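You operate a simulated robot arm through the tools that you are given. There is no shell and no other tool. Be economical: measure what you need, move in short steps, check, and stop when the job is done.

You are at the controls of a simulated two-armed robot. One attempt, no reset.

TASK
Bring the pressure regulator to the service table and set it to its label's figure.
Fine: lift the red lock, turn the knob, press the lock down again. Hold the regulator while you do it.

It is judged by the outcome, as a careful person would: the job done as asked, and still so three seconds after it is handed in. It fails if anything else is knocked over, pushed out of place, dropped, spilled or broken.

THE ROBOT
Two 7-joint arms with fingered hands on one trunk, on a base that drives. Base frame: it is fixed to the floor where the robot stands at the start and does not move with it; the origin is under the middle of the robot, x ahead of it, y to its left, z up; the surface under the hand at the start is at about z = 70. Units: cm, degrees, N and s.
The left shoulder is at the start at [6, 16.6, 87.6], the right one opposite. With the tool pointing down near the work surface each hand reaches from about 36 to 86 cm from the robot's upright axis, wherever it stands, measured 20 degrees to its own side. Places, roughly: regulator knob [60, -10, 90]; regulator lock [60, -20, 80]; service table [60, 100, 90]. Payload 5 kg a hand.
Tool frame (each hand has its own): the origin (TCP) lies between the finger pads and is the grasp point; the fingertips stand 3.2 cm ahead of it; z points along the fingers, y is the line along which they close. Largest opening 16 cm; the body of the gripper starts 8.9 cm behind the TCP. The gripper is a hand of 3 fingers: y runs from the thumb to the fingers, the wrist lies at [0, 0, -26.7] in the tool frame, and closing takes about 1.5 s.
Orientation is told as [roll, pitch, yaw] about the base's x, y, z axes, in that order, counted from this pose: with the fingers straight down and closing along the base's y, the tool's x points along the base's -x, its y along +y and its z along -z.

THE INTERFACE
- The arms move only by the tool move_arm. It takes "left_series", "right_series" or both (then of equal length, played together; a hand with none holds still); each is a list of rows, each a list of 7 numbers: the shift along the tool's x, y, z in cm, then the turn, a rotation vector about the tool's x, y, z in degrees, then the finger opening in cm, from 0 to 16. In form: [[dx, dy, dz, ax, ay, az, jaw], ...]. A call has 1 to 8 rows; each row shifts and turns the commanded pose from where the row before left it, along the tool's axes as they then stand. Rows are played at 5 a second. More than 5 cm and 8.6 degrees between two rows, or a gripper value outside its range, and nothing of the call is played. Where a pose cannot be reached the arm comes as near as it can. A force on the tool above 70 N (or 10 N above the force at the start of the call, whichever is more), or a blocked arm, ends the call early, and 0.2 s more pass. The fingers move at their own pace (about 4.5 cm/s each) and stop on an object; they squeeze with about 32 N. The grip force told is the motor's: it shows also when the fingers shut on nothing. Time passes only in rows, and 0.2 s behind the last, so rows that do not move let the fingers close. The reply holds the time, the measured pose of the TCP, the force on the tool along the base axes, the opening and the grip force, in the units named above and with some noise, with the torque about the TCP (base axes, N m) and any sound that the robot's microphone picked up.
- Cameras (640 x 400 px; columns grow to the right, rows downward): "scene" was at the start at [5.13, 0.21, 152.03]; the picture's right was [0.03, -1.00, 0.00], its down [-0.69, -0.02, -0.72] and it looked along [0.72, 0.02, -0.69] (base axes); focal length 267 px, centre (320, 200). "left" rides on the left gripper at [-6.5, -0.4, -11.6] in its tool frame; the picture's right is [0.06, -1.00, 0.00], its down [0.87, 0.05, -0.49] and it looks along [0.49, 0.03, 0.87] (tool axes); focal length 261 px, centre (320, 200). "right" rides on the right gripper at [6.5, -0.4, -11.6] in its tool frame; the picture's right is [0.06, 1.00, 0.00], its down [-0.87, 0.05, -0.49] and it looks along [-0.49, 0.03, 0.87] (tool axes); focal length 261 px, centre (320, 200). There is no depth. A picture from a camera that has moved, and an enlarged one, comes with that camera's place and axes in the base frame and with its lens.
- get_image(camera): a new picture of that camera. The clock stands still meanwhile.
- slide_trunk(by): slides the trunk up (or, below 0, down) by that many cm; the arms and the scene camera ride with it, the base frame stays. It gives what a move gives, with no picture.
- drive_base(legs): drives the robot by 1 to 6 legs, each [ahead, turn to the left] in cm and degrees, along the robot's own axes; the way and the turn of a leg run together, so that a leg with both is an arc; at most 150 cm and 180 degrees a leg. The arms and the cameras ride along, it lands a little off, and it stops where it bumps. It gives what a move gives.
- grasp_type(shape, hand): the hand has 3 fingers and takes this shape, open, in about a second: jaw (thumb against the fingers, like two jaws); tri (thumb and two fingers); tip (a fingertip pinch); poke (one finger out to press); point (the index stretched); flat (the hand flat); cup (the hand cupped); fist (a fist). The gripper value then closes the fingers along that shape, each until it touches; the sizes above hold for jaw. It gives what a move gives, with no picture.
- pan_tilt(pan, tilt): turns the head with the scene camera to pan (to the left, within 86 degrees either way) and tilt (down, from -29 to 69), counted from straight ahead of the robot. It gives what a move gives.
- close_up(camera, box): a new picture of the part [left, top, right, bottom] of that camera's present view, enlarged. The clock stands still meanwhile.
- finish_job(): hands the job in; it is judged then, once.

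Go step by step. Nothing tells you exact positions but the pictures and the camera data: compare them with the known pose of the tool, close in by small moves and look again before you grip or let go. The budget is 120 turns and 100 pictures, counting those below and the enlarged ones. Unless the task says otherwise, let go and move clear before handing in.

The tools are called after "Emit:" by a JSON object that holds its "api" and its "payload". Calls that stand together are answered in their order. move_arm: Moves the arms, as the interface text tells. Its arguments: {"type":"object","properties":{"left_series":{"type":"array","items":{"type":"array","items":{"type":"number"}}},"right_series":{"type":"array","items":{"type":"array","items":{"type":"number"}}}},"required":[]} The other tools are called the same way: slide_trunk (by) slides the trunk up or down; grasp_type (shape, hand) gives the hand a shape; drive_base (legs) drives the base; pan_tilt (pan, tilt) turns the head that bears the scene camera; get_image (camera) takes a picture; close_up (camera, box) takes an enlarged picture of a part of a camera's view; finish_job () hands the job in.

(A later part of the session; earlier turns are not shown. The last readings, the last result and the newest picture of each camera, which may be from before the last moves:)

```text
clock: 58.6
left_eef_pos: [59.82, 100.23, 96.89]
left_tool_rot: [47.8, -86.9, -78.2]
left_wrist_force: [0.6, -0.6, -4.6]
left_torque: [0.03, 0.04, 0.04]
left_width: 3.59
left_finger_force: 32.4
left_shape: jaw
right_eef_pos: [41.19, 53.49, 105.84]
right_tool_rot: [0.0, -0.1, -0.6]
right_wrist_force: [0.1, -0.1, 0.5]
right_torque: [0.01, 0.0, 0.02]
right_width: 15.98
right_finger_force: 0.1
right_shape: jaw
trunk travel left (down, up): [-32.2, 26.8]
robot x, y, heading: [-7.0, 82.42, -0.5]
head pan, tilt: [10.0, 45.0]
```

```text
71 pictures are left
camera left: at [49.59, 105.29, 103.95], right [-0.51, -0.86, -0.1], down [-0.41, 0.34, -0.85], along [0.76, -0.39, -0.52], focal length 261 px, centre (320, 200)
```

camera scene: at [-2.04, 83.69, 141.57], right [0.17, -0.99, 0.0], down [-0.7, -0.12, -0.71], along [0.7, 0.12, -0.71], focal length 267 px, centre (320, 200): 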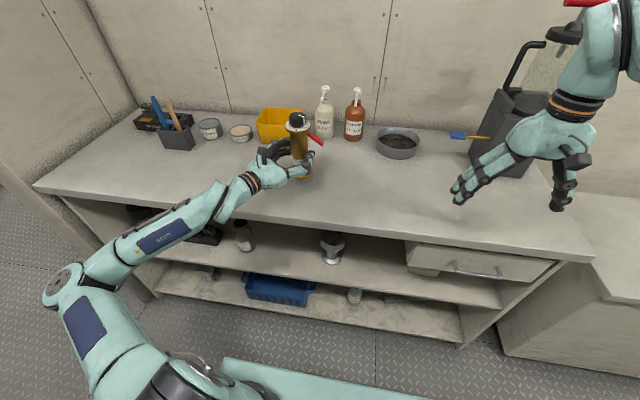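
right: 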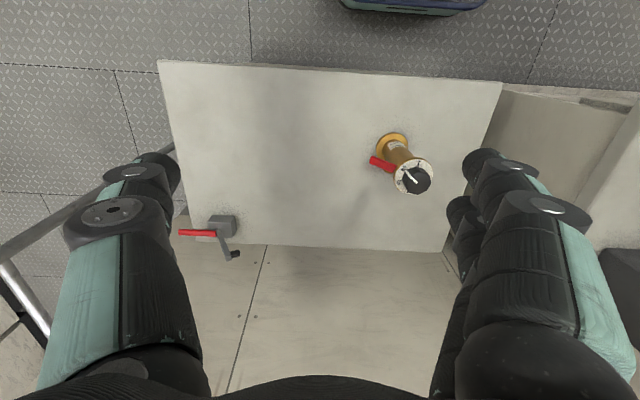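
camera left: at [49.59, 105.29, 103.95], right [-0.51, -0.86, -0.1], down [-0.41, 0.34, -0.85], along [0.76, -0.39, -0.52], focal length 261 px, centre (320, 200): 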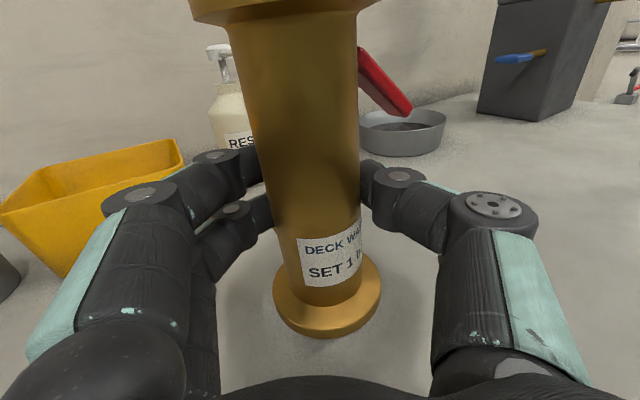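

Emit:
{"api": "slide_trunk", "payload": {"by": -3}}

Emit:
{"api": "slide_trunk", "payload": {"by": -0.6}}

Emit:
{"api": "get_image", "payload": {"camera": "left"}}

```text
clock: 59.3
left_eef_pos: [59.76, 100.28, 93.88]
left_tool_rot: [48.0, -86.8, -78.3]
left_wrist_force: [-0.7, -0.4, -3.5]
left_torque: [0.02, 0.07, -0.06]
left_width: 3.56
left_finger_force: 32.2
left_shape: jaw
right_eef_pos: [41.26, 53.61, 102.91]
right_tool_rot: [0.0, -0.1, -0.6]
right_wrist_force: [0.4, -0.3, -0.1]
right_torque: [-0.01, -0.03, -0.01]
right_width: 15.98
right_finger_force: 0.0
right_shape: jaw
trunk travel left (down, up): [-29.2, 29.8]
robot x, y, heading: [-6.86, 82.15, -0.3]
head pan, tilt: [10.0, 45.0]
```

```text
clock: 59.9
left_eef_pos: [59.8, 100.11, 93.39]
left_tool_rot: [49.0, -86.9, -79.4]
left_wrist_force: [-0.1, -1.0, 0.2]
left_torque: [-0.02, 0.06, 0.04]
left_width: 3.58
left_finger_force: 31.7
left_shape: jaw
right_eef_pos: [41.27, 53.34, 102.36]
right_tool_rot: [-0.1, -0.1, -0.6]
right_wrist_force: [-0.8, 0.6, -0.5]
right_torque: [0.0, -0.02, 0.01]
right_width: 15.99
right_finger_force: 0.0
right_shape: jaw
trunk travel left (down, up): [-28.6, 30.4]
robot x, y, heading: [-6.95, 82.12, -0.1]
head pan, tilt: [10.0, 45.0]
```

```text
70 pictures are left
camera left: at [49.58, 105.29, 100.39], right [-0.51, -0.86, -0.1], down [-0.41, 0.34, -0.85], along [0.76, -0.39, -0.52], focal length 261 px, centre (320, 200)
```

left: 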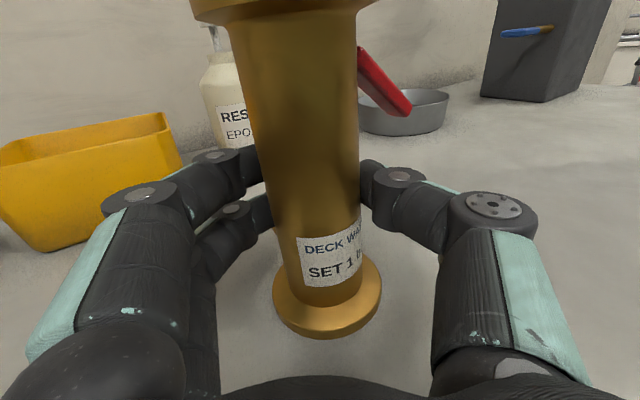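

The regulator now stands on the service table (top at z≈86) and the left hand holds it; the lock lever points toward -y. I keep the left grip and turn the right hand to point left and horizontal, first yaw, then pitch.

Emit:
{"api": "move_arm", "payload": {"right_series": [[0, 0, 0, 0, 0, -8.5, 12], [0, 0, 0, 0, 0, -8.5, 12], [0, 0, 0, 0, 0, -8.5, 12], [0, 0, 0, 0, 0, -8.5, 12], [0, 0, 0, 0, 0, -8.5, 12], [0, 0, 0, 0, 0, -8.5, 12], [0, 0, 0, 0, 0, -8.5, 12]]}}

Emit:
{"api": "move_arm", "payload": {"right_series": [[0, 0, 0, 0, -8.5, 0, 12], [0, 0, 0, 0, -8.5, 0, 12], [0, 0, 0, 0, -8.5, 0, 12], [0, 0, 0, 0, -8.5, 0, 12], [0, 0, 0, 0, -8.5, 0, 12], [0, 0, 0, 0, -8.5, 0, 12]]}}

Emit:
{"api": "get_image", "payload": {"camera": "scene"}}

```text
clock: 61.5
left_eef_pos: [59.76, 100.09, 93.36]
left_tool_rot: [48.6, -86.9, -78.9]
left_wrist_force: [3.6, -0.6, 3.0]
left_torque: [-0.05, -0.06, -0.01]
left_width: 3.54
left_finger_force: 31.5
left_shape: jaw
right_eef_pos: [41.26, 53.41, 102.37]
right_tool_rot: [-0.2, -0.2, 59.1]
right_wrist_force: [0.3, 0.5, 0.0]
right_torque: [0.0, 0.01, 0.01]
right_width: 12.02
right_finger_force: 0.0
right_shape: jaw
trunk travel left (down, up): [-28.6, 30.4]
robot x, y, heading: [-7.06, 82.12, -0.6]
head pan, tilt: [10.0, 45.0]
```

```text
clock: 62.9
left_eef_pos: [59.8, 100.16, 93.34]
left_tool_rot: [48.9, -87.0, -79.3]
left_wrist_force: [1.2, -2.1, 4.3]
left_torque: [-0.06, -0.01, -0.04]
left_width: 3.58
left_finger_force: 31.9
left_shape: jaw
right_eef_pos: [41.28, 53.47, 102.31]
right_tool_rot: [-0.8, -47.6, 59.4]
right_wrist_force: [0.8, 1.3, 0.1]
right_torque: [-0.03, 0.05, -0.02]
right_width: 12.02
right_finger_force: 0.0
right_shape: jaw
right hand out of reach, approached as far as the arm can: row 2
trunk travel left (down, up): [-28.6, 30.4]
robot x, y, heading: [-7.39, 82.87, -0.7]
head pan, tilt: [10.0, 45.0]
```

```text
69 pictures are left
camera scene: at [-2.0, 83.75, 137.97], right [0.17, -0.99, 0.0], down [-0.7, -0.12, -0.71], along [0.7, 0.12, -0.71], focal length 267 px, centre (320, 200)
```

scene: 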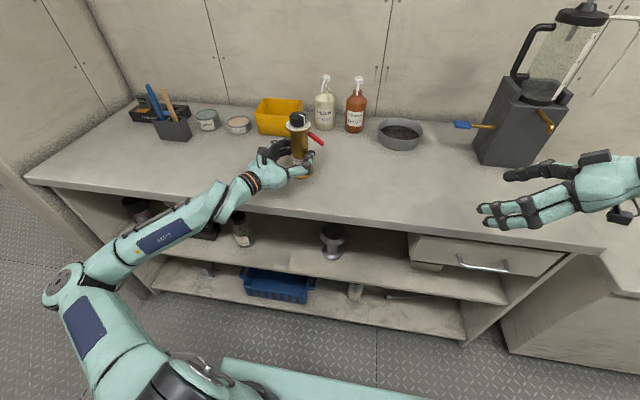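

The right hand turns well, now pointing left and about 45° down. I take a close look at the regulator to fix the lever, knob and pointer.

Emit:
{"api": "close_up", "payload": {"camera": "scene", "box": [265, 95, 345, 185]}}

Emit:
{"api": "get_image", "payload": {"camera": "right"}}

```text
4.44 times, centred on (305, 140) of scene
camera zoom: at [-2.0, 83.75, 137.97], right [0.17, -0.99, 0.0], down [-0.7, -0.12, -0.71], along [0.7, 0.12, -0.71], focal length 1187 px, centre (387, 467)
```

zoom: 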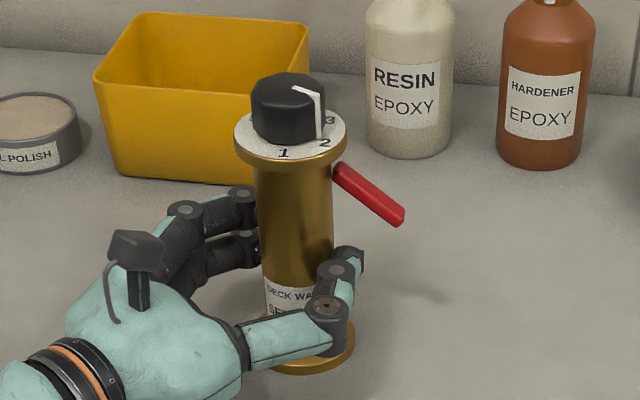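

```text
67 pictures are left
camera right: at [34.85, 42.16, 105.19], right [-0.88, 0.48, -0.06], down [0.06, 0.22, 0.97], along [0.48, 0.85, -0.22], focal length 261 px, centre (320, 200)
```

right: 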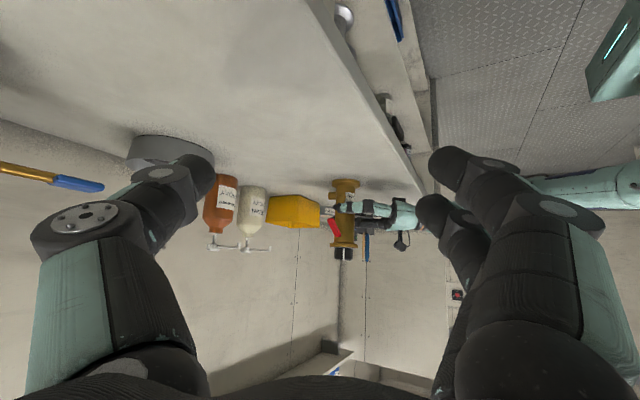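

The lever runs from about (60, 97.6, 100) down to its tip at (60, 93.7, 97). I'll pinch it by its sides and swing it up along its arc. First I turn the hand to point along +y and flatter.

Emit:
{"api": "move_arm", "payload": {"right_series": [[0, 0, 0, -4.8, 0, -4.4, 8], [0, 0, 0, -4.8, 0, -4.4, 8], [0, 0, 0, -4.8, 0, -4.4, 6], [0, 0, 0, -4.8, 0, -4.4, 6], [0, 0, 0, 0, -6.8, 0, 6], [0, 0, 0, 0, -6.8, 0, 6], [0, 0, 0, 0, -6.8, 0, 6], [0, 0, 0, 0, -6.8, 0, 6]]}}

```text
clock: 64.7
left_eef_pos: [59.71, 100.14, 93.23]
left_tool_rot: [48.2, -86.8, -78.7]
left_wrist_force: [1.9, -2.3, 2.5]
left_torque: [-0.04, -0.01, -0.01]
left_width: 3.56
left_finger_force: 31.8
left_shape: jaw
right_eef_pos: [41.29, 53.32, 102.31]
right_tool_rot: [-2.4, -74.6, 87.0]
right_wrist_force: [-0.8, -0.5, 0.0]
right_torque: [-0.03, -0.04, 0.01]
right_width: 6.04
right_finger_force: 0.1
right_shape: jaw
trunk travel left (down, up): [-28.6, 30.4]
robot x, y, heading: [-6.83, 82.45, -0.7]
head pan, tilt: [10.0, 45.0]
```

Emit:
{"api": "move_arm", "payload": {"right_series": [[-0.96, -2.1, 4.28, 0, 0, 0, 6], [-0.96, -2.1, 4.28, 0, 0, 0, 6], [-0.96, -2.1, 4.28, 0, 0, 0, 6], [-0.96, -2.1, 4.28, 0, 0, 0, 6], [-0.96, -2.1, 4.28, 0, 0, 0, 6], [-0.96, -2.1, 4.28, 0, 0, 0, 6], [-0.96, -2.1, 4.28, 0, 0, 0, 6]]}}

Emit:
{"api": "get_image", "payload": {"camera": "right"}}

Emit:
{"api": "get_image", "payload": {"camera": "scene"}}

```text
clock: 66.3
left_eef_pos: [59.83, 100.18, 93.3]
left_tool_rot: [48.2, -86.9, -78.6]
left_wrist_force: [0.4, -0.1, 3.7]
left_torque: [-0.04, -0.03, 0.01]
left_width: 3.54
left_finger_force: 31.4
left_shape: jaw
right_eef_pos: [53.7, 76.9, 100.45]
right_tool_rot: [-2.5, -74.6, 87.1]
right_wrist_force: [0.3, 0.0, 0.7]
right_torque: [0.01, 0.02, 0.01]
right_width: 6.04
right_finger_force: 0.1
right_shape: jaw
right hand out of reach, approached as far as the arm can: row 6, 7
trunk travel left (down, up): [-28.6, 30.4]
robot x, y, heading: [-7.18, 81.9, -0.5]
head pan, tilt: [10.0, 45.0]
```

```text
66 pictures are left
camera right: at [52.79, 63.88, 97.07], right [-0.99, 0.07, -0.07], down [-0.09, -0.24, 0.97], along [0.05, 0.97, 0.24], focal length 261 px, centre (320, 200)
```

right: 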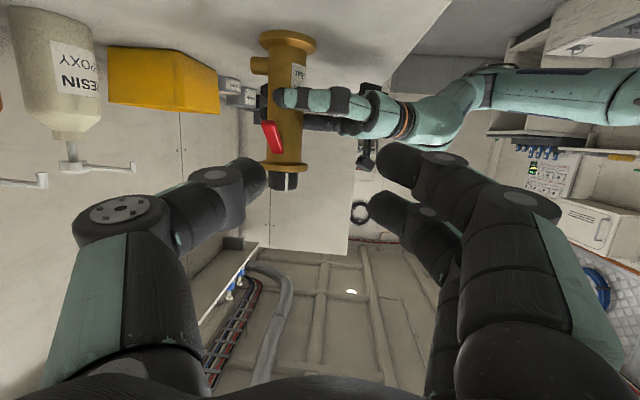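

```text
65 pictures are left
camera scene: at [-2.07, 83.66, 137.96], right [0.17, -0.99, 0.0], down [-0.7, -0.12, -0.71], along [0.7, 0.12, -0.71], focal length 267 px, centre (320, 200)
```

scene: 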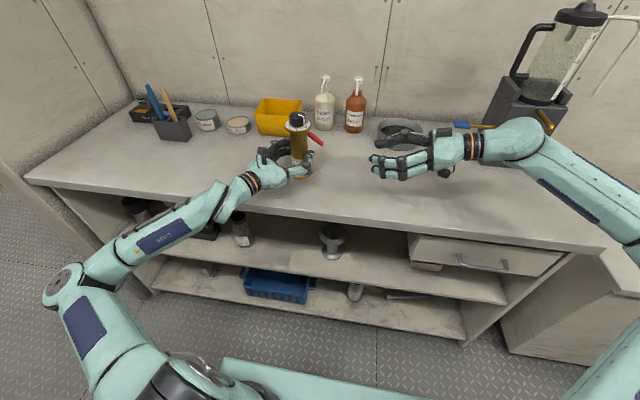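

The right hand nears an inward reach limit. I'll test whether the yaw matters, by reducing it to ~60° while advancing.

Emit:
{"api": "move_arm", "payload": {"right_series": [[0, -3, 0, 0, 0, 0, 6], [0, -3, 0, 0, 0, 0, 6], [0, 0, 0, 7, 0, 2, 6], [0, 0, 0, 7, 0, 2, 6], [0, 0, 0, 7, 0, 2, 6]]}}

```text
clock: 67.5
left_eef_pos: [59.79, 100.19, 93.36]
left_tool_rot: [48.3, -86.9, -78.6]
left_wrist_force: [-0.8, 1.1, 3.0]
left_torque: [-0.05, -0.02, 0.03]
left_width: 3.54
left_finger_force: 31.7
left_shape: jaw
right_eef_pos: [55.76, 73.95, 99.8]
right_tool_rot: [-1.5, -74.8, 64.4]
right_wrist_force: [0.2, 0.3, 0.3]
right_torque: [0.04, -0.06, 0.02]
right_width: 6.02
right_finger_force: 0.0
right_shape: jaw
right hand out of reach, approached as far as the arm can: row 1, 2
trunk travel left (down, up): [-28.6, 30.4]
robot x, y, heading: [-7.26, 82.53, -0.5]
head pan, tilt: [10.0, 45.0]
```

Emit:
{"api": "move_arm", "payload": {"right_series": [[0, 0, 3, 0, 0, 0, 6], [0, 0, 3, 0, 0, 0, 6], [0, 0, 3, 0, 0, 0, 6], [0, 0, 0, 0, 0, 0, 6]]}}

```text
clock: 68.5
left_eef_pos: [59.65, 100.28, 93.39]
left_tool_rot: [48.3, -86.9, -78.7]
left_wrist_force: [-0.1, -1.3, 3.1]
left_torque: [-0.08, -0.02, -0.03]
left_width: 3.58
left_finger_force: 32.1
left_shape: jaw
right_eef_pos: [58.4, 79.06, 98.1]
right_tool_rot: [-1.5, -74.8, 64.5]
right_wrist_force: [0.1, 0.7, -0.8]
right_torque: [-0.01, -0.03, 0.01]
right_width: 6.02
right_finger_force: 0.1
right_shape: jaw
right hand out of reach, approached as far as the arm can: row 3
trunk travel left (down, up): [-28.6, 30.4]
robot x, y, heading: [-7.17, 82.46, -0.7]
head pan, tilt: [10.0, 45.0]
```

Both hands have an inward limit that relaxes when they sit higher relative to the shoulders. So: retract the right hand a bit, lift the regulator with the left arm and move it toward the centre, then lower the trunk to set it down again.

Emit:
{"api": "move_arm", "payload": {"right_series": [[0, 0, -4, 0, 0, 0, 6], [0, 0, -4, 0, 0, 0, 6], [0, 0, -4, 0, 0, 0, 6]]}}

Emit:
{"api": "move_arm", "payload": {"left_series": [[-2, 0, 0, 0, 0, 0, 0], [-2, 0, 0, 0, 0, 0, 0], [-2, 0, 0, 0, 0, 0, 0], [-2, 0, 0, 0, 0, 0, 0], [-2, 0, 0, 0, 0, 0, 0], [-2, 0, 0, 0, 0, 0, 0], [-2, 0, 0, 0, 0, 0, 0]]}}

```text
clock: 69.3
left_eef_pos: [59.78, 100.09, 93.33]
left_tool_rot: [48.5, -86.9, -79.0]
left_wrist_force: [-0.4, -1.7, 3.0]
left_torque: [-0.05, 0.03, 0.0]
left_width: 3.54
left_finger_force: 32.4
left_shape: jaw
right_eef_pos: [53.07, 68.8, 101.43]
right_tool_rot: [-1.5, -74.7, 64.3]
right_wrist_force: [0.0, 0.1, 0.8]
right_torque: [0.01, 0.05, 0.04]
right_width: 6.01
right_finger_force: 0.1
right_shape: jaw
trunk travel left (down, up): [-28.6, 30.4]
robot x, y, heading: [-7.15, 82.53, -0.6]
head pan, tilt: [10.0, 45.0]
```

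```text
clock: 70.9
left_eef_pos: [59.98, 99.36, 107.34]
left_tool_rot: [47.6, -86.9, -77.9]
left_wrist_force: [-0.9, 0.0, -5.0]
left_torque: [0.0, 0.07, -0.02]
left_width: 3.54
left_finger_force: 31.8
left_shape: jaw
right_eef_pos: [53.21, 68.9, 101.37]
right_tool_rot: [-1.3, -74.8, 64.3]
right_wrist_force: [-0.8, 0.0, -0.7]
right_torque: [-0.01, 0.0, 0.0]
right_width: 6.02
right_finger_force: 0.0
right_shape: jaw
trunk travel left (down, up): [-28.6, 30.4]
robot x, y, heading: [-6.91, 82.18, -0.4]
head pan, tilt: [10.0, 45.0]
```

Emit:
{"api": "move_arm", "payload": {"left_series": [[0, -1.7, 1, 0, 0, 0, 0], [0, -1.7, 1, 0, 0, 0, 0], [0, -1.7, 1, 0, 0, 0, 0], [0, -1.7, 1, 0, 0, 0, 0], [0, -1.7, 1, 0, 0, 0, 0], [0, -1.7, 1, 0, 0, 0, 0]]}}

Emit:
{"api": "move_arm", "payload": {"right_series": [[-3, 0, 0, 0, 0, 0, 6], [-3, 0, 0, 0, 0, 0, 6], [-3, 0, 0, 0, 0, 0, 6], [-3, 0, 0, 0, 0, 0, 6]]}}

```text
clock: 72.3
left_eef_pos: [60.2, 87.71, 106.2]
left_tool_rot: [34.2, -87.3, -65.0]
left_wrist_force: [0.5, 1.0, -1.8]
left_torque: [0.11, 0.21, -0.09]
left_width: 3.52
left_finger_force: 31.6
left_shape: jaw
right_eef_pos: [53.3, 68.9, 101.27]
right_tool_rot: [-1.4, -74.8, 64.3]
right_wrist_force: [0.4, 0.1, -0.6]
right_torque: [0.03, 0.05, 0.03]
right_width: 6.02
right_finger_force: 0.0
right_shape: jaw
trunk travel left (down, up): [-28.6, 30.4]
robot x, y, heading: [-6.63, 82.11, -0.6]
head pan, tilt: [10.0, 45.0]
```

```text
clock: 73.3
left_eef_pos: [59.84, 87.69, 106.7]
left_tool_rot: [47.3, -86.9, -77.7]
left_wrist_force: [0.3, -0.2, -3.9]
left_torque: [0.01, 0.03, -0.01]
left_width: 3.54
left_finger_force: 32.0
left_shape: jaw
right_eef_pos: [54.54, 71.67, 112.92]
right_tool_rot: [-1.5, -74.7, 64.5]
right_wrist_force: [0.6, 0.0, -0.9]
right_torque: [-0.03, 0.02, 0.02]
right_width: 6.0
right_finger_force: 0.2
right_shape: jaw
trunk travel left (down, up): [-28.6, 30.4]
robot x, y, heading: [-6.98, 82.58, -0.2]
head pan, tilt: [10.0, 45.0]
```

The left hand now holds the regulator near the centre plane. I lower the trunk until it stands on the table again.

Emit:
{"api": "slide_trunk", "payload": {"by": -12.6}}

Emit:
{"api": "slide_trunk", "payload": {"by": -0.7}}

Emit:
{"api": "get_image", "payload": {"camera": "left"}}

Emit:
{"api": "get_image", "payload": {"camera": "scene"}}

```text
clock: 74.8
left_eef_pos: [59.91, 87.68, 94.12]
left_tool_rot: [47.7, -86.9, -78.1]
left_wrist_force: [-0.1, -0.3, -4.2]
left_torque: [0.01, 0.01, -0.02]
left_width: 3.52
left_finger_force: 32.0
left_shape: jaw
right_eef_pos: [54.46, 71.58, 100.36]
right_tool_rot: [-1.6, -74.6, 64.5]
right_wrist_force: [-0.7, 0.6, -0.6]
right_torque: [0.04, 0.01, -0.01]
right_width: 6.01
right_finger_force: 0.0
right_shape: jaw
trunk travel left (down, up): [-16.0, 43.0]
robot x, y, heading: [-7.12, 82.07, -0.7]
head pan, tilt: [10.0, 45.0]
```

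```text
clock: 75.4
left_eef_pos: [59.93, 87.67, 93.31]
left_tool_rot: [47.6, -86.9, -77.9]
left_wrist_force: [0.8, 0.1, -3.9]
left_torque: [-0.01, 0.05, 0.01]
left_width: 3.5
left_finger_force: 31.6
left_shape: jaw
right_eef_pos: [54.6, 71.7, 99.48]
right_tool_rot: [-1.4, -74.7, 64.4]
right_wrist_force: [0.9, -0.2, 0.6]
right_torque: [0.01, 0.01, -0.02]
right_width: 6.06
right_finger_force: 0.0
right_shape: jaw
trunk travel left (down, up): [-15.3, 43.7]
robot x, y, heading: [-7.03, 82.63, -0.5]
head pan, tilt: [10.0, 45.0]
```

```text
64 pictures are left
camera left: at [49.71, 92.78, 100.42], right [-0.51, -0.86, -0.1], down [-0.41, 0.34, -0.85], along [0.76, -0.39, -0.52], focal length 261 px, centre (320, 200)
```

left: 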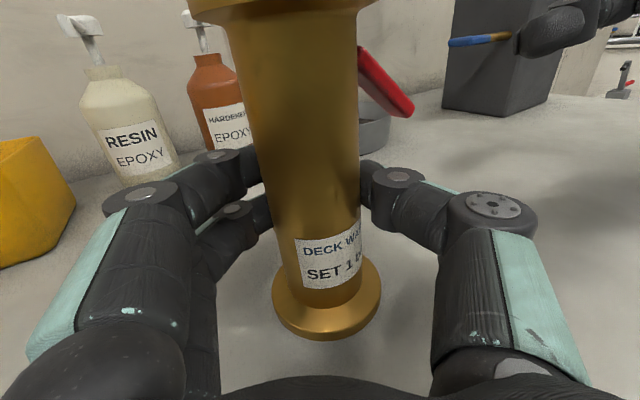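

```text
63 pictures are left
camera scene: at [-2.04, 83.68, 124.66], right [0.17, -0.99, 0.0], down [-0.7, -0.12, -0.71], along [0.7, 0.12, -0.71], focal length 267 px, centre (320, 200)
```

scene: 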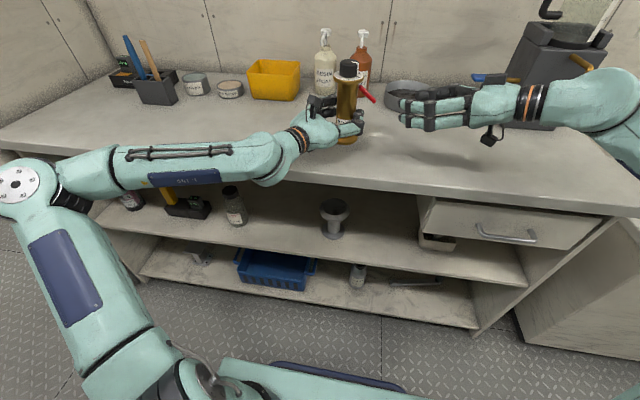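

Emit:
{"api": "slide_trunk", "payload": {"by": -0.5}}

Emit:
{"api": "close_up", "payload": {"camera": "scene", "box": [320, 50, 420, 150]}}

Emit:
{"api": "get_image", "payload": {"camera": "right"}}

```text
clock: 75.9
left_eef_pos: [59.89, 87.6, 93.26]
left_tool_rot: [54.3, -87.0, -84.8]
left_wrist_force: [4.9, -0.3, 18.1]
left_torque: [-0.13, -0.23, 0.03]
left_width: 3.49
left_finger_force: 32.4
left_shape: jaw
right_eef_pos: [54.5, 71.64, 99.16]
right_tool_rot: [-1.5, -74.8, 64.6]
right_wrist_force: [0.0, -0.3, -0.2]
right_torque: [0.0, -0.01, -0.02]
right_width: 6.01
right_finger_force: 0.1
right_shape: jaw
trunk travel left (down, up): [-14.8, 44.2]
robot x, y, heading: [-7.11, 82.41, -0.5]
head pan, tilt: [10.0, 45.0]
```

```text
4.00 times, centred on (370, 100) of scene
camera zoom: at [-2.13, 83.67, 124.2], right [0.17, -0.99, 0.0], down [-0.7, -0.12, -0.71], along [0.7, 0.12, -0.71], focal length 1068 px, centre (120, 600)
```

zoom: 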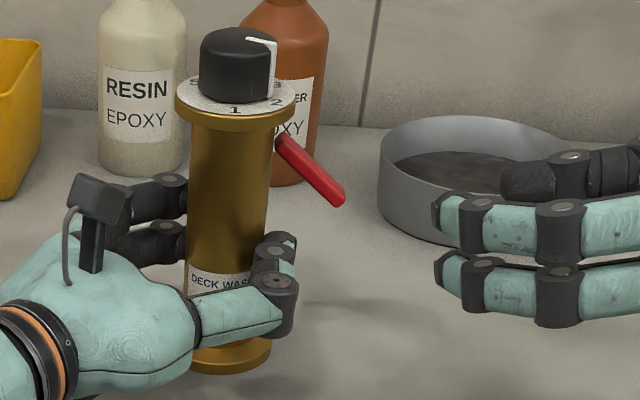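

```text
61 pictures are left
camera right: at [48.94, 59.82, 95.8], right [-0.9, 0.44, -0.07], down [-0.17, -0.19, 0.97], along [0.41, 0.88, 0.24], focal length 261 px, centre (320, 200)
```

right: 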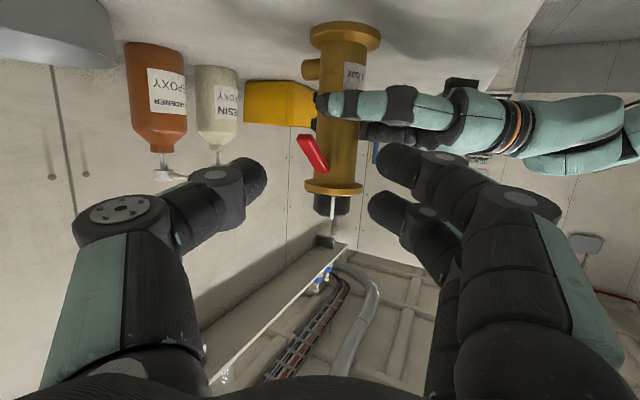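

The regulator is pressed on the table a little hard; I ease it 0.2 up. The lever's tip is at about (60.9, 81.2, 96.5). Turning the right hand to align with it.

Emit:
{"api": "slide_trunk", "payload": {"by": 0.2}}

Emit:
{"api": "move_arm", "payload": {"right_series": [[0, 0, 0, -6.3, 0, -1.7, 5], [0, 0, 0, -6.3, 0, -1.7, 5], [0, 0, 0, -6.3, 0, -1.7, 5], [0, 0, 0, -6.3, 0, -1.7, 5], [0, -2, 0, 0, 0, 0, 5], [0, -2, 0, 0, 0, 0, 5], [0, -2, 0, 0, 0, 0, 5]]}}

```text
clock: 76.4
left_eef_pos: [59.78, 87.68, 93.11]
left_tool_rot: [50.9, -87.0, -81.3]
left_wrist_force: [7.2, 0.5, 20.3]
left_torque: [-0.15, -0.29, 0.06]
left_width: 3.52
left_finger_force: 32.1
left_shape: jaw
right_eef_pos: [54.55, 71.61, 99.27]
right_tool_rot: [-1.7, -74.8, 64.6]
right_wrist_force: [-0.6, 0.9, 1.0]
right_torque: [-0.02, 0.01, 0.05]
right_width: 6.02
right_finger_force: 0.1
right_shape: jaw
trunk travel left (down, up): [-15.0, 44.0]
robot x, y, heading: [-6.89, 82.68, -0.5]
head pan, tilt: [10.0, 45.0]
```

```text
clock: 78.0
left_eef_pos: [59.75, 87.63, 93.32]
left_tool_rot: [50.2, -86.9, -80.6]
left_wrist_force: [4.6, -0.9, 24.2]
left_torque: [-0.13, -0.36, 0.05]
left_width: 3.48
left_finger_force: 32.2
left_shape: jaw
right_eef_pos: [53.06, 68.87, 96.63]
right_tool_rot: [-1.3, -74.7, 90.4]
right_wrist_force: [0.1, -0.4, 0.5]
right_torque: [-0.05, 0.0, 0.01]
right_width: 5.01
right_finger_force: 0.1
right_shape: jaw
right hand out of reach, approached as far as the arm can: row 3, 4, 5, 6, 7
trunk travel left (down, up): [-15.0, 44.0]
robot x, y, heading: [-6.97, 82.21, -0.6]
head pan, tilt: [10.0, 45.0]
```

With yaw 90° the arm limits out. A different way: return to yaw ≈60°, close the right fingers into one blunt tool, and lift the lever from beneath (later press it from above).

Emit:
{"api": "slide_trunk", "payload": {"by": 0.4}}

Emit:
{"api": "move_arm", "payload": {"right_series": [[0, 0, 0, 7.2, 0, 2, 3], [0, 0, 0, 7.2, 0, 2, 1], [0, 0, 0, 7.2, 0, 2, 0], [0, 0, 0, 7.2, 0, 2, 0], [0, -1, 1, 0, 0, 0, 0], [0, -1, 1, 0, 0, 0, 0]]}}

Emit:
{"api": "get_image", "payload": {"camera": "right"}}

```text
clock: 78.6
left_eef_pos: [59.89, 87.61, 93.17]
left_tool_rot: [44.6, -86.8, -75.1]
left_wrist_force: [-1.0, -0.3, 5.8]
left_torque: [-0.03, -0.09, 0.04]
left_width: 3.5
left_finger_force: 32.1
left_shape: jaw
right_eef_pos: [53.23, 68.77, 96.9]
right_tool_rot: [-1.1, -74.8, 90.1]
right_wrist_force: [0.7, 0.5, 0.0]
right_torque: [-0.02, -0.02, 0.01]
right_width: 5.0
right_finger_force: 0.1
right_shape: jaw
trunk travel left (down, up): [-15.4, 43.6]
robot x, y, heading: [-7.09, 82.29, -0.2]
head pan, tilt: [10.0, 45.0]
```

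```text
clock: 80.0
left_eef_pos: [59.82, 87.75, 93.42]
left_tool_rot: [47.1, -86.9, -77.6]
left_wrist_force: [0.7, -0.4, -5.9]
left_torque: [-0.02, 0.02, 0.04]
left_width: 3.49
left_finger_force: 31.8
left_shape: jaw
right_eef_pos: [55.95, 69.44, 96.31]
right_tool_rot: [-0.5, -74.7, 59.6]
right_wrist_force: [0.5, 0.4, 0.3]
right_torque: [-0.01, 0.0, -0.02]
right_width: 0.0
right_finger_force: 31.5
right_shape: jaw
trunk travel left (down, up): [-15.4, 43.6]
robot x, y, heading: [-6.88, 82.29, -0.5]
head pan, tilt: [10.0, 45.0]
```

```text
60 pictures are left
camera right: at [49.56, 58.06, 92.97], right [-0.86, 0.5, -0.06], down [-0.18, -0.18, 0.97], along [0.47, 0.85, 0.24], focal length 261 px, centre (320, 200)
```

right: 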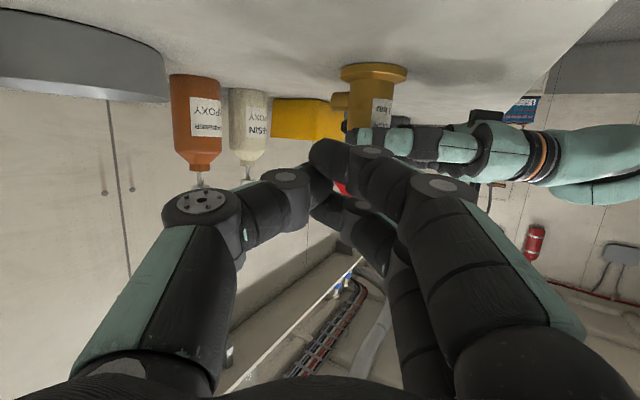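

Fingers are closed. I lower the regulator a hair to rest, and bring the closed fingertips in below the lever.

Emit:
{"api": "slide_trunk", "payload": {"by": -0.2}}

Emit:
{"api": "move_arm", "payload": {"right_series": [[1, 0, 0, 0, 0, 0, 0], [-0.6, 0.75, 3, 0, 0, 0, 0], [-0.7, 0.75, 3, 0, 0, 0, 0], [-0.5, 0.5, 2, 0, 0, 0, 0], [0, 0, 0, 0, 0, 0, 0]]}}

Emit:
{"api": "close_up", "payload": {"camera": "scene", "box": [310, 40, 470, 160]}}

Emit:
{"api": "get_image", "payload": {"camera": "right"}}

```text
clock: 80.5
left_eef_pos: [59.86, 87.62, 93.29]
left_tool_rot: [48.3, -86.9, -78.8]
left_wrist_force: [0.7, -1.0, -1.7]
left_torque: [0.03, 0.03, -0.01]
left_width: 3.48
left_finger_force: 32.2
left_shape: jaw
right_eef_pos: [55.97, 69.36, 96.08]
right_tool_rot: [-0.6, -74.9, 59.7]
right_wrist_force: [-0.1, -0.3, -0.2]
right_torque: [-0.03, 0.01, 0.01]
right_width: 0.0
right_finger_force: 31.8
right_shape: jaw
trunk travel left (down, up): [-15.2, 43.8]
robot x, y, heading: [-6.93, 82.19, -0.5]
head pan, tilt: [10.0, 45.0]
```

```text
clock: 81.7
left_eef_pos: [59.84, 87.65, 93.26]
left_tool_rot: [48.3, -86.9, -78.8]
left_wrist_force: [-0.1, 0.3, 0.8]
left_torque: [-0.02, -0.02, 0.01]
left_width: 3.47
left_finger_force: 32.0
left_shape: jaw
right_eef_pos: [58.29, 77.27, 94.68]
right_tool_rot: [-0.6, -74.8, 59.6]
right_wrist_force: [-1.0, -0.1, 0.8]
right_torque: [0.0, 0.03, -0.02]
right_width: 0.0
right_finger_force: 32.3
right_shape: jaw
trunk travel left (down, up): [-15.2, 43.8]
robot x, y, heading: [-7.26, 82.4, -0.3]
head pan, tilt: [10.0, 45.0]
```

```text
3.33 times, centred on (390, 100) of scene
camera zoom: at [-2.07, 83.68, 124.56], right [0.17, -0.99, 0.0], down [-0.7, -0.12, -0.71], along [0.7, 0.12, -0.71], focal length 890 px, centre (87, 533)
```

zoom: 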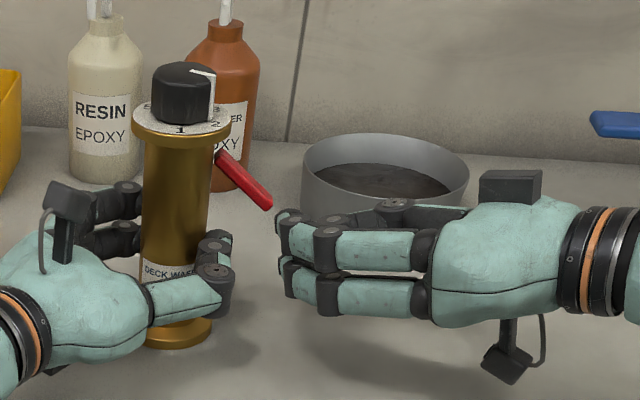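

```text
58 pictures are left
camera right: at [51.96, 65.88, 91.43], right [-0.86, 0.5, -0.06], down [-0.18, -0.18, 0.97], along [0.47, 0.85, 0.24], focal length 261 px, centre (320, 200)
```

right: 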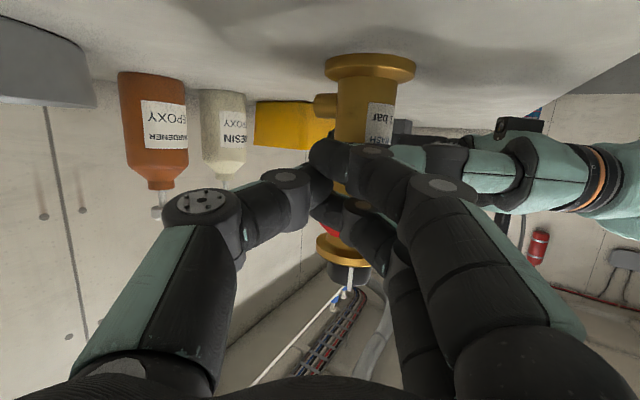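

The arm reaches freely now. The top finger must go about 1.2 cm lower to pass under the lever; then forward about 2.8 cm.

Emit:
{"api": "move_arm", "payload": {"right_series": [[1.3, 0, 0, 0, 0, 0, 0], [-0.25, 0.1, 1.3, 0, 0, 0, 0], [-0.3, 0.2, 1.5, 0, 0, 0, 0], [0, 0, 0, 0, 0, 0, 0]]}}

Emit:
{"api": "close_up", "payload": {"camera": "scene", "box": [310, 40, 470, 160]}}

```text
clock: 82.7
left_eef_pos: [59.9, 87.67, 93.25]
left_tool_rot: [48.1, -86.9, -78.6]
left_wrist_force: [0.3, 0.6, 2.5]
left_torque: [0.0, -0.01, 0.01]
left_width: 3.48
left_finger_force: 32.2
left_shape: jaw
right_eef_pos: [58.89, 77.73, 93.58]
right_tool_rot: [-0.8, -74.7, 59.9]
right_wrist_force: [-0.3, 0.1, 0.0]
right_torque: [-0.02, -0.03, -0.02]
right_width: 0.01
right_finger_force: 32.2
right_shape: jaw
right hand out of reach, approached as far as the arm can: row 2, 3
trunk travel left (down, up): [-15.2, 43.8]
robot x, y, heading: [-7.01, 82.37, -0.7]
head pan, tilt: [10.0, 45.0]
```

```text
3.33 times, centred on (390, 100) of scene
camera zoom: at [-2.08, 83.68, 124.56], right [0.17, -0.99, 0.0], down [-0.7, -0.12, -0.71], along [0.7, 0.12, -0.71], focal length 890 px, centre (87, 533)
```

zoom: 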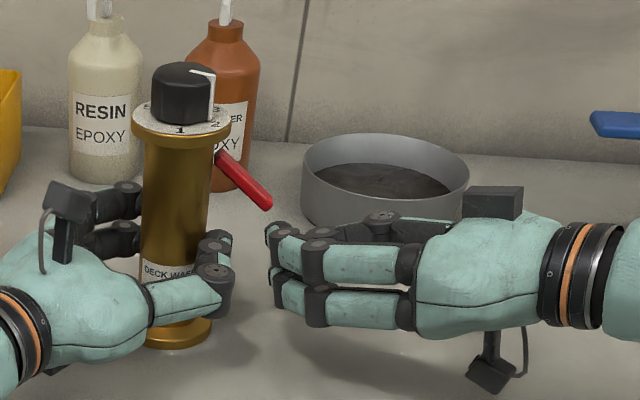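

The inward limit bites again at this low height, so I'll raise both hands together by 5 cm and drop the trunk by the same amount.

Emit:
{"api": "move_arm", "payload": {"left_series": [[-1, 0, 0, 0, 0, 0, 0], [-1, 0, 0, 0, 0, 0, 0], [-1, 0, 0, 0, 0, 0, 0], [-1, 0, 0, 0, 0, 0, 0], [-1, 0, 0, 0, 0, 0, 0], [0, 0, 0, 0, 0, 0, 0]], "right_series": [[-1, 0, -0.25, 0, 0, 0, 0], [-1, 0, -0.25, 0, 0, 0, 0], [-1, 0, -0.25, 0, 0, 0, 0], [-1, 0, -0.25, 0, 0, 0, 0], [-1, 0, -0.25, 0, 0, 0, 0], [0, 0, 0, 0, 0, 0, 0]]}}

Emit:
{"api": "slide_trunk", "payload": {"by": -4.6}}

```text
clock: 84.1
left_eef_pos: [60.09, 87.47, 98.18]
left_tool_rot: [47.6, -86.8, -78.1]
left_wrist_force: [0.8, -0.1, -4.1]
left_torque: [0.0, 0.02, 0.01]
left_width: 3.51
left_finger_force: 31.8
left_shape: jaw
right_eef_pos: [59.48, 76.59, 96.03]
right_tool_rot: [-0.7, -74.9, 59.5]
right_wrist_force: [0.2, -0.7, -0.5]
right_torque: [-0.05, -0.06, 0.03]
right_width: 0.0
right_finger_force: 32.2
right_shape: jaw
right hand out of reach, approached as far as the arm can: row 1, 2, 3, 4, 5
trunk travel left (down, up): [-15.2, 43.8]
robot x, y, heading: [-6.94, 81.85, -0.6]
head pan, tilt: [10.0, 45.0]
```

```text
clock: 85.0
left_eef_pos: [59.87, 87.54, 93.74]
left_tool_rot: [47.7, -87.0, -78.2]
left_wrist_force: [-0.1, -0.4, -4.9]
left_torque: [0.01, 0.04, -0.03]
left_width: 3.5
left_finger_force: 31.9
left_shape: jaw
right_eef_pos: [59.41, 76.59, 91.35]
right_tool_rot: [-0.7, -74.9, 59.5]
right_wrist_force: [1.0, 0.3, 0.3]
right_torque: [0.03, -0.01, 0.0]
right_width: 0.01
right_finger_force: 32.1
right_shape: jaw
trunk travel left (down, up): [-10.6, 48.4]
robot x, y, heading: [-7.17, 82.63, -0.4]
head pan, tilt: [10.0, 45.0]
```

The right hand ended too low. I back it out and up before anything else, and look.

Emit:
{"api": "move_arm", "payload": {"right_series": [[-0.5, 0, -3, 0, 0, 0, 0], [-2, 0, -3, 0, 0, 0, 0], [-2.5, 0, -1, 0, 0, 0, 0], [-2.5, 0, 0, 0, 0, 0, 0], [-2, 0, 0, 0, 0, 0, 0]]}}

Emit:
{"api": "slide_trunk", "payload": {"by": -0.5}}

Emit:
{"api": "get_image", "payload": {"camera": "scene"}}

```text
clock: 86.2
left_eef_pos: [59.95, 87.49, 93.6]
left_tool_rot: [47.3, -86.9, -77.9]
left_wrist_force: [-0.2, -0.7, -5.0]
left_torque: [0.03, 0.04, 0.01]
left_width: 3.48
left_finger_force: 32.4
left_shape: jaw
right_eef_pos: [57.19, 72.99, 102.52]
right_tool_rot: [-0.8, -74.8, 59.6]
right_wrist_force: [0.0, -0.2, -0.1]
right_torque: [0.0, 0.02, 0.0]
right_width: 0.0
right_finger_force: 32.2
right_shape: jaw
trunk travel left (down, up): [-10.6, 48.4]
robot x, y, heading: [-6.94, 82.75, -0.3]
head pan, tilt: [10.0, 45.0]
```

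```text
clock: 86.7
left_eef_pos: [59.92, 87.44, 93.16]
left_tool_rot: [49.8, -87.0, -80.2]
left_wrist_force: [1.0, 0.8, 2.3]
left_torque: [0.01, -0.03, 0.03]
left_width: 3.48
left_finger_force: 31.7
left_shape: jaw
right_eef_pos: [57.24, 72.88, 102.0]
right_tool_rot: [-0.7, -74.8, 59.6]
right_wrist_force: [-0.9, -0.4, 0.6]
right_torque: [-0.02, -0.02, 0.01]
right_width: 0.02
right_finger_force: 31.4
right_shape: jaw
trunk travel left (down, up): [-10.1, 48.9]
robot x, y, heading: [-7.23, 82.41, -0.6]
head pan, tilt: [10.0, 45.0]
```

```text
56 pictures are left
camera scene: at [-2.07, 83.67, 119.47], right [0.17, -0.99, 0.0], down [-0.7, -0.12, -0.71], along [0.7, 0.12, -0.71], focal length 267 px, centre (320, 200)
```

scene: 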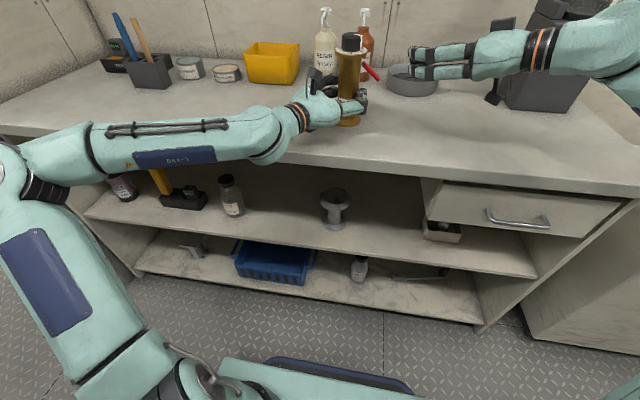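

The left arm moved inward before without hitting any limit, so it may go further. I retract the right hand, lift slightly, and shift the regulator another ~8 cm to the right.

Emit:
{"api": "move_arm", "payload": {"right_series": [[0, 0, -4, 0, 0, 0, 0], [0, 0, -4, 0, 0, 0, 0], [0, 0, -4, 0, 0, 0, 0], [0, 0, -4, 0, 0, 0, 0]]}}

Emit:
{"api": "move_arm", "payload": {"left_series": [[-1.5, 0, 0, 0, 0, 0, 0], [-1.5, -1.7, 1, 0, 0, 0, 0], [0, -1.7, 1, 0, 0, 0, 0], [0, -1.7, 1, 0, 0, 0, 0], [0, -1.7, 1, 0, 0, 0, 0], [0, 0, 0, 0, 0, 0, 0]]}}

```text
clock: 87.7
left_eef_pos: [59.84, 87.41, 93.27]
left_tool_rot: [49.4, -86.9, -80.1]
left_wrist_force: [1.7, -1.2, 9.4]
left_torque: [-0.07, -0.09, 0.01]
left_width: 3.49
left_finger_force: 31.7
left_shape: jaw
right_eef_pos: [49.2, 59.72, 105.98]
right_tool_rot: [-0.8, -74.8, 59.8]
right_wrist_force: [0.6, -0.3, 0.7]
right_torque: [-0.05, 0.0, 0.03]
right_width: 0.0
right_finger_force: 32.1
right_shape: jaw
trunk travel left (down, up): [-10.1, 48.9]
robot x, y, heading: [-7.23, 82.31, -0.3]
head pan, tilt: [10.0, 45.0]
```

```text
clock: 89.1
left_eef_pos: [56.93, 85.51, 95.83]
left_tool_rot: [47.4, -86.9, -77.8]
left_wrist_force: [0.2, -0.3, -4.6]
left_torque: [-0.02, 0.04, 0.01]
left_width: 3.48
left_finger_force: 32.3
left_shape: jaw
left hand out of reach, approached as far as the arm can: row 2, 3, 4, 5
right_eef_pos: [49.28, 59.68, 106.04]
right_tool_rot: [-0.8, -75.0, 59.5]
right_wrist_force: [-0.7, 0.6, 0.0]
right_torque: [0.01, 0.0, 0.01]
right_width: 0.01
right_finger_force: 32.0
right_shape: jaw
trunk travel left (down, up): [-10.1, 48.9]
robot x, y, heading: [-6.78, 82.37, -0.4]
head pan, tilt: [10.0, 45.0]
```

Emit:
{"api": "move_arm", "payload": {"left_series": [[0, -1.8, -0.3, 0, 0, 0, 0], [0, -1.8, -0.3, 0, 0, 0, 0], [0, -1.8, -0.3, 0, 0, 0, 0], [0, -1.8, -0.3, 0, 0, 0, 0], [0, 0, 0, 0, 0, 0, 0]]}}

Emit:
{"api": "move_arm", "payload": {"right_series": [[0, 0, 0, 6.8, 0, 1.8, 0], [0, 0, 0, 6.8, 0, 1.8, 0], [0, 0, 0, 6.8, 0, 1.8, 0], [0, 0, 0, 6.8, 0, 1.8, 0], [0, 3, 0, 0, 0, 0, 0], [0, 3, 0, 0, 0, 0, 0]]}}

```text
clock: 90.3
left_eef_pos: [50.99, 82.64, 96.05]
left_tool_rot: [47.1, -87.0, -77.6]
left_wrist_force: [-0.4, 0.4, -4.2]
left_torque: [-0.02, 0.03, -0.03]
left_width: 3.46
left_finger_force: 32.2
left_shape: jaw
left hand out of reach, approached as far as the arm can: row 1, 2, 3, 4
right_eef_pos: [49.26, 59.66, 105.99]
right_tool_rot: [-0.8, -74.9, 59.6]
right_wrist_force: [1.1, 0.4, 0.8]
right_torque: [-0.01, -0.01, 0.0]
right_width: 0.0
right_finger_force: 32.2
right_shape: jaw
trunk travel left (down, up): [-10.1, 48.9]
robot x, y, heading: [-7.23, 82.27, -0.3]
head pan, tilt: [10.0, 45.0]
```

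```text
clock: 91.7
left_eef_pos: [51.08, 82.53, 96.11]
left_tool_rot: [47.1, -86.9, -77.6]
left_wrist_force: [-0.6, -0.4, -4.0]
left_torque: [0.01, 0.02, 0.03]
left_width: 3.45
left_finger_force: 31.8
left_shape: jaw
right_eef_pos: [46.23, 64.89, 106.09]
right_tool_rot: [-1.1, -75.1, 31.7]
right_wrist_force: [-0.5, -0.2, 0.2]
right_torque: [-0.01, -0.02, 0.0]
right_width: 0.01
right_finger_force: 32.1
right_shape: jaw
trunk travel left (down, up): [-10.1, 48.9]
robot x, y, heading: [-6.91, 82.4, -0.6]
head pan, tilt: [10.0, 45.0]
```

Closer in, both hands can meet on the centre line. I set the regulator down here, at about (51, 82.6), and give the right hand the poke shape for the lever.

Emit:
{"api": "slide_trunk", "payload": {"by": -2.5}}

Emit:
{"api": "grasp_type", "payload": {"hand": "right", "shape": "poke"}}

Emit:
{"api": "get_image", "payload": {"camera": "scene"}}

Emit:
{"api": "get_image", "payload": {"camera": "right"}}

```text
clock: 92.4
left_eef_pos: [51.07, 82.47, 93.69]
left_tool_rot: [47.4, -86.9, -78.0]
left_wrist_force: [0.6, 0.0, -4.6]
left_torque: [0.02, 0.05, -0.01]
left_width: 3.47
left_finger_force: 31.6
left_shape: jaw
right_eef_pos: [46.24, 64.89, 103.56]
right_tool_rot: [-1.2, -75.0, 31.9]
right_wrist_force: [-0.6, 0.4, -0.3]
right_torque: [-0.01, 0.01, -0.01]
right_width: 0.0
right_finger_force: 32.0
right_shape: jaw
trunk travel left (down, up): [-7.6, 51.4]
robot x, y, heading: [-6.97, 82.24, -0.4]
head pan, tilt: [10.0, 45.0]
```

```text
clock: 93.3
left_eef_pos: [51.04, 82.49, 93.56]
left_tool_rot: [47.3, -86.9, -77.7]
left_wrist_force: [-0.2, -0.1, -3.9]
left_torque: [0.0, 0.01, -0.01]
left_width: 3.47
left_finger_force: 32.1
left_shape: jaw
right_eef_pos: [46.2, 64.8, 103.48]
right_tool_rot: [-1.2, -75.0, 32.0]
right_wrist_force: [-0.2, 0.0, 0.2]
right_torque: [-0.03, -0.02, -0.02]
right_width: 0.0
right_finger_force: 0.0
right_shape: poke
trunk travel left (down, up): [-7.6, 51.4]
robot x, y, heading: [-7.19, 82.14, -0.7]
head pan, tilt: [10.0, 45.0]
```

```text
55 pictures are left
camera scene: at [-2.05, 83.67, 116.96], right [0.17, -0.99, 0.0], down [-0.7, -0.12, -0.71], along [0.7, 0.12, -0.71], focal length 267 px, centre (320, 200)
```

scene: 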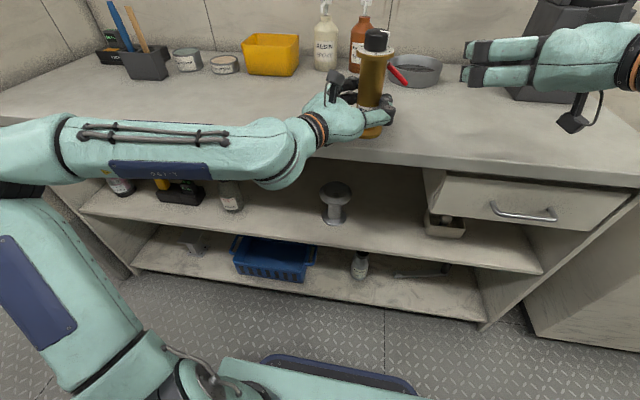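

```text
54 pictures are left
camera right: at [35.24, 57.85, 100.2], right [-0.52, 0.85, -0.07], down [-0.24, -0.08, 0.97], along [0.82, 0.52, 0.25], focal length 261 px, centre (320, 200)
```

right: 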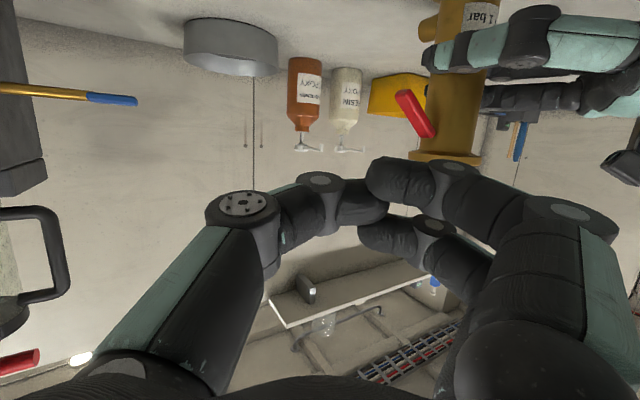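

Emit:
{"api": "slide_trunk", "payload": {"by": -0.4}}

Emit:
{"api": "move_arm", "payload": {"right_series": [[0, 0, 0, 0, 0, 0, 16], [0, 0, 0, 0, 0, 0, 16], [0, 0, 0, 0, 0, 0, 16], [0, 0, 0, 0, 0, 0, 16]]}}

Emit:
{"api": "get_image", "payload": {"camera": "right"}}

Emit:
{"api": "close_up", "payload": {"camera": "scene", "box": [340, 10, 560, 140]}}

```text
clock: 93.8
left_eef_pos: [50.89, 82.49, 93.32]
left_tool_rot: [49.3, -86.9, -79.7]
left_wrist_force: [0.2, 0.2, 1.7]
left_torque: [-0.02, 0.01, -0.03]
left_width: 3.47
left_finger_force: 32.2
left_shape: jaw
right_eef_pos: [46.24, 65.11, 103.25]
right_tool_rot: [-1.2, -75.0, 31.9]
right_wrist_force: [-0.2, -0.3, 0.6]
right_torque: [0.04, -0.01, 0.02]
right_width: 0.0
right_finger_force: 0.0
right_shape: poke
trunk travel left (down, up): [-7.2, 51.8]
robot x, y, heading: [-7.23, 82.58, -0.6]
head pan, tilt: [10.0, 45.0]
```

```text
clock: 94.8
left_eef_pos: [50.96, 82.54, 93.36]
left_tool_rot: [48.9, -86.9, -79.5]
left_wrist_force: [1.9, -0.6, 8.4]
left_torque: [-0.05, -0.1, 0.0]
left_width: 3.47
left_finger_force: 32.2
left_shape: jaw
right_eef_pos: [46.14, 64.82, 103.21]
right_tool_rot: [-1.3, -75.1, 31.9]
right_wrist_force: [-0.8, 1.9, 0.1]
right_torque: [0.0, 0.03, 0.03]
right_width: 0.0
right_finger_force: 0.1
right_shape: poke
trunk travel left (down, up): [-7.2, 51.8]
robot x, y, heading: [-6.84, 82.3, -0.3]
head pan, tilt: [10.0, 45.0]
```

```text
53 pictures are left
camera right: at [35.2, 57.85, 99.83], right [-0.52, 0.85, -0.07], down [-0.25, -0.08, 0.97], along [0.82, 0.52, 0.25], focal length 261 px, centre (320, 200)
```

right: 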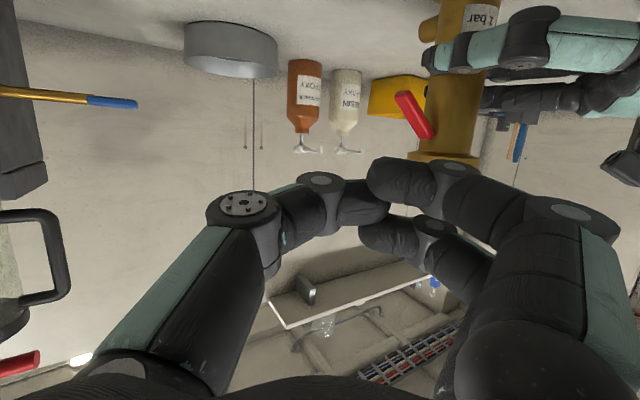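

```text
2.91 times, centred on (450, 75) of scene
camera zoom: at [-2.09, 83.67, 116.57], right [0.17, -0.99, 0.0], down [-0.7, -0.12, -0.71], along [0.7, 0.12, -0.71], focal length 777 px, centre (-58, 564)
```

zoom: 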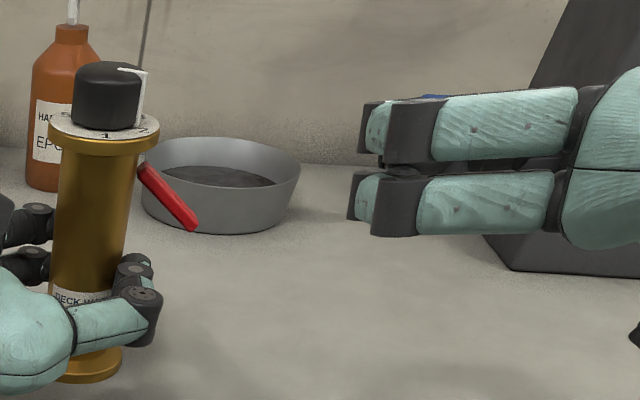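

Poke keeps the fingers bent together here. I'll try the point shape.

Emit:
{"api": "grasp_type", "payload": {"hand": "right", "shape": "point"}}

Emit:
{"api": "close_up", "payload": {"camera": "scene", "box": [340, 10, 560, 140]}}

Emit:
{"api": "get_image", "payload": {"camera": "right"}}

```text
clock: 95.7
left_eef_pos: [50.95, 82.55, 93.23]
left_tool_rot: [48.7, -86.8, -79.2]
left_wrist_force: [3.0, -0.5, 11.8]
left_torque: [-0.06, -0.11, 0.01]
left_width: 3.48
left_finger_force: 31.7
left_shape: jaw
right_eef_pos: [46.12, 64.97, 103.12]
right_tool_rot: [-1.2, -75.0, 31.9]
right_wrist_force: [-0.9, 0.3, 0.4]
right_torque: [0.02, 0.03, 0.01]
right_width: 0.0
right_finger_force: 0.2
right_shape: point
trunk travel left (down, up): [-7.2, 51.8]
robot x, y, heading: [-7.23, 82.45, -0.6]
head pan, tilt: [10.0, 45.0]
```

```text
2.91 times, centred on (450, 75) of scene
camera zoom: at [-2.1, 83.67, 116.57], right [0.17, -0.99, 0.0], down [-0.7, -0.12, -0.71], along [0.7, 0.12, -0.71], focal length 777 px, centre (-58, 564)
```

zoom: 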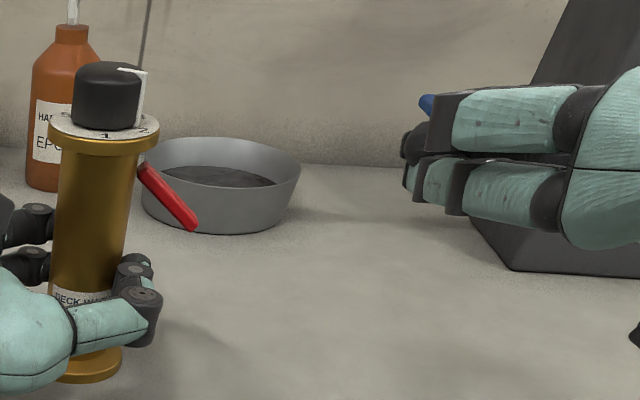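

```text
50 pictures are left
camera right: at [35.19, 57.85, 99.83], right [-0.52, 0.85, -0.07], down [-0.25, -0.08, 0.97], along [0.82, 0.52, 0.25], focal length 261 px, centre (320, 200)
```

right: 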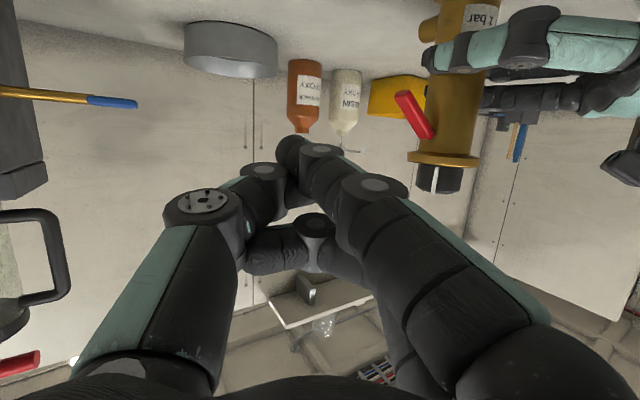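

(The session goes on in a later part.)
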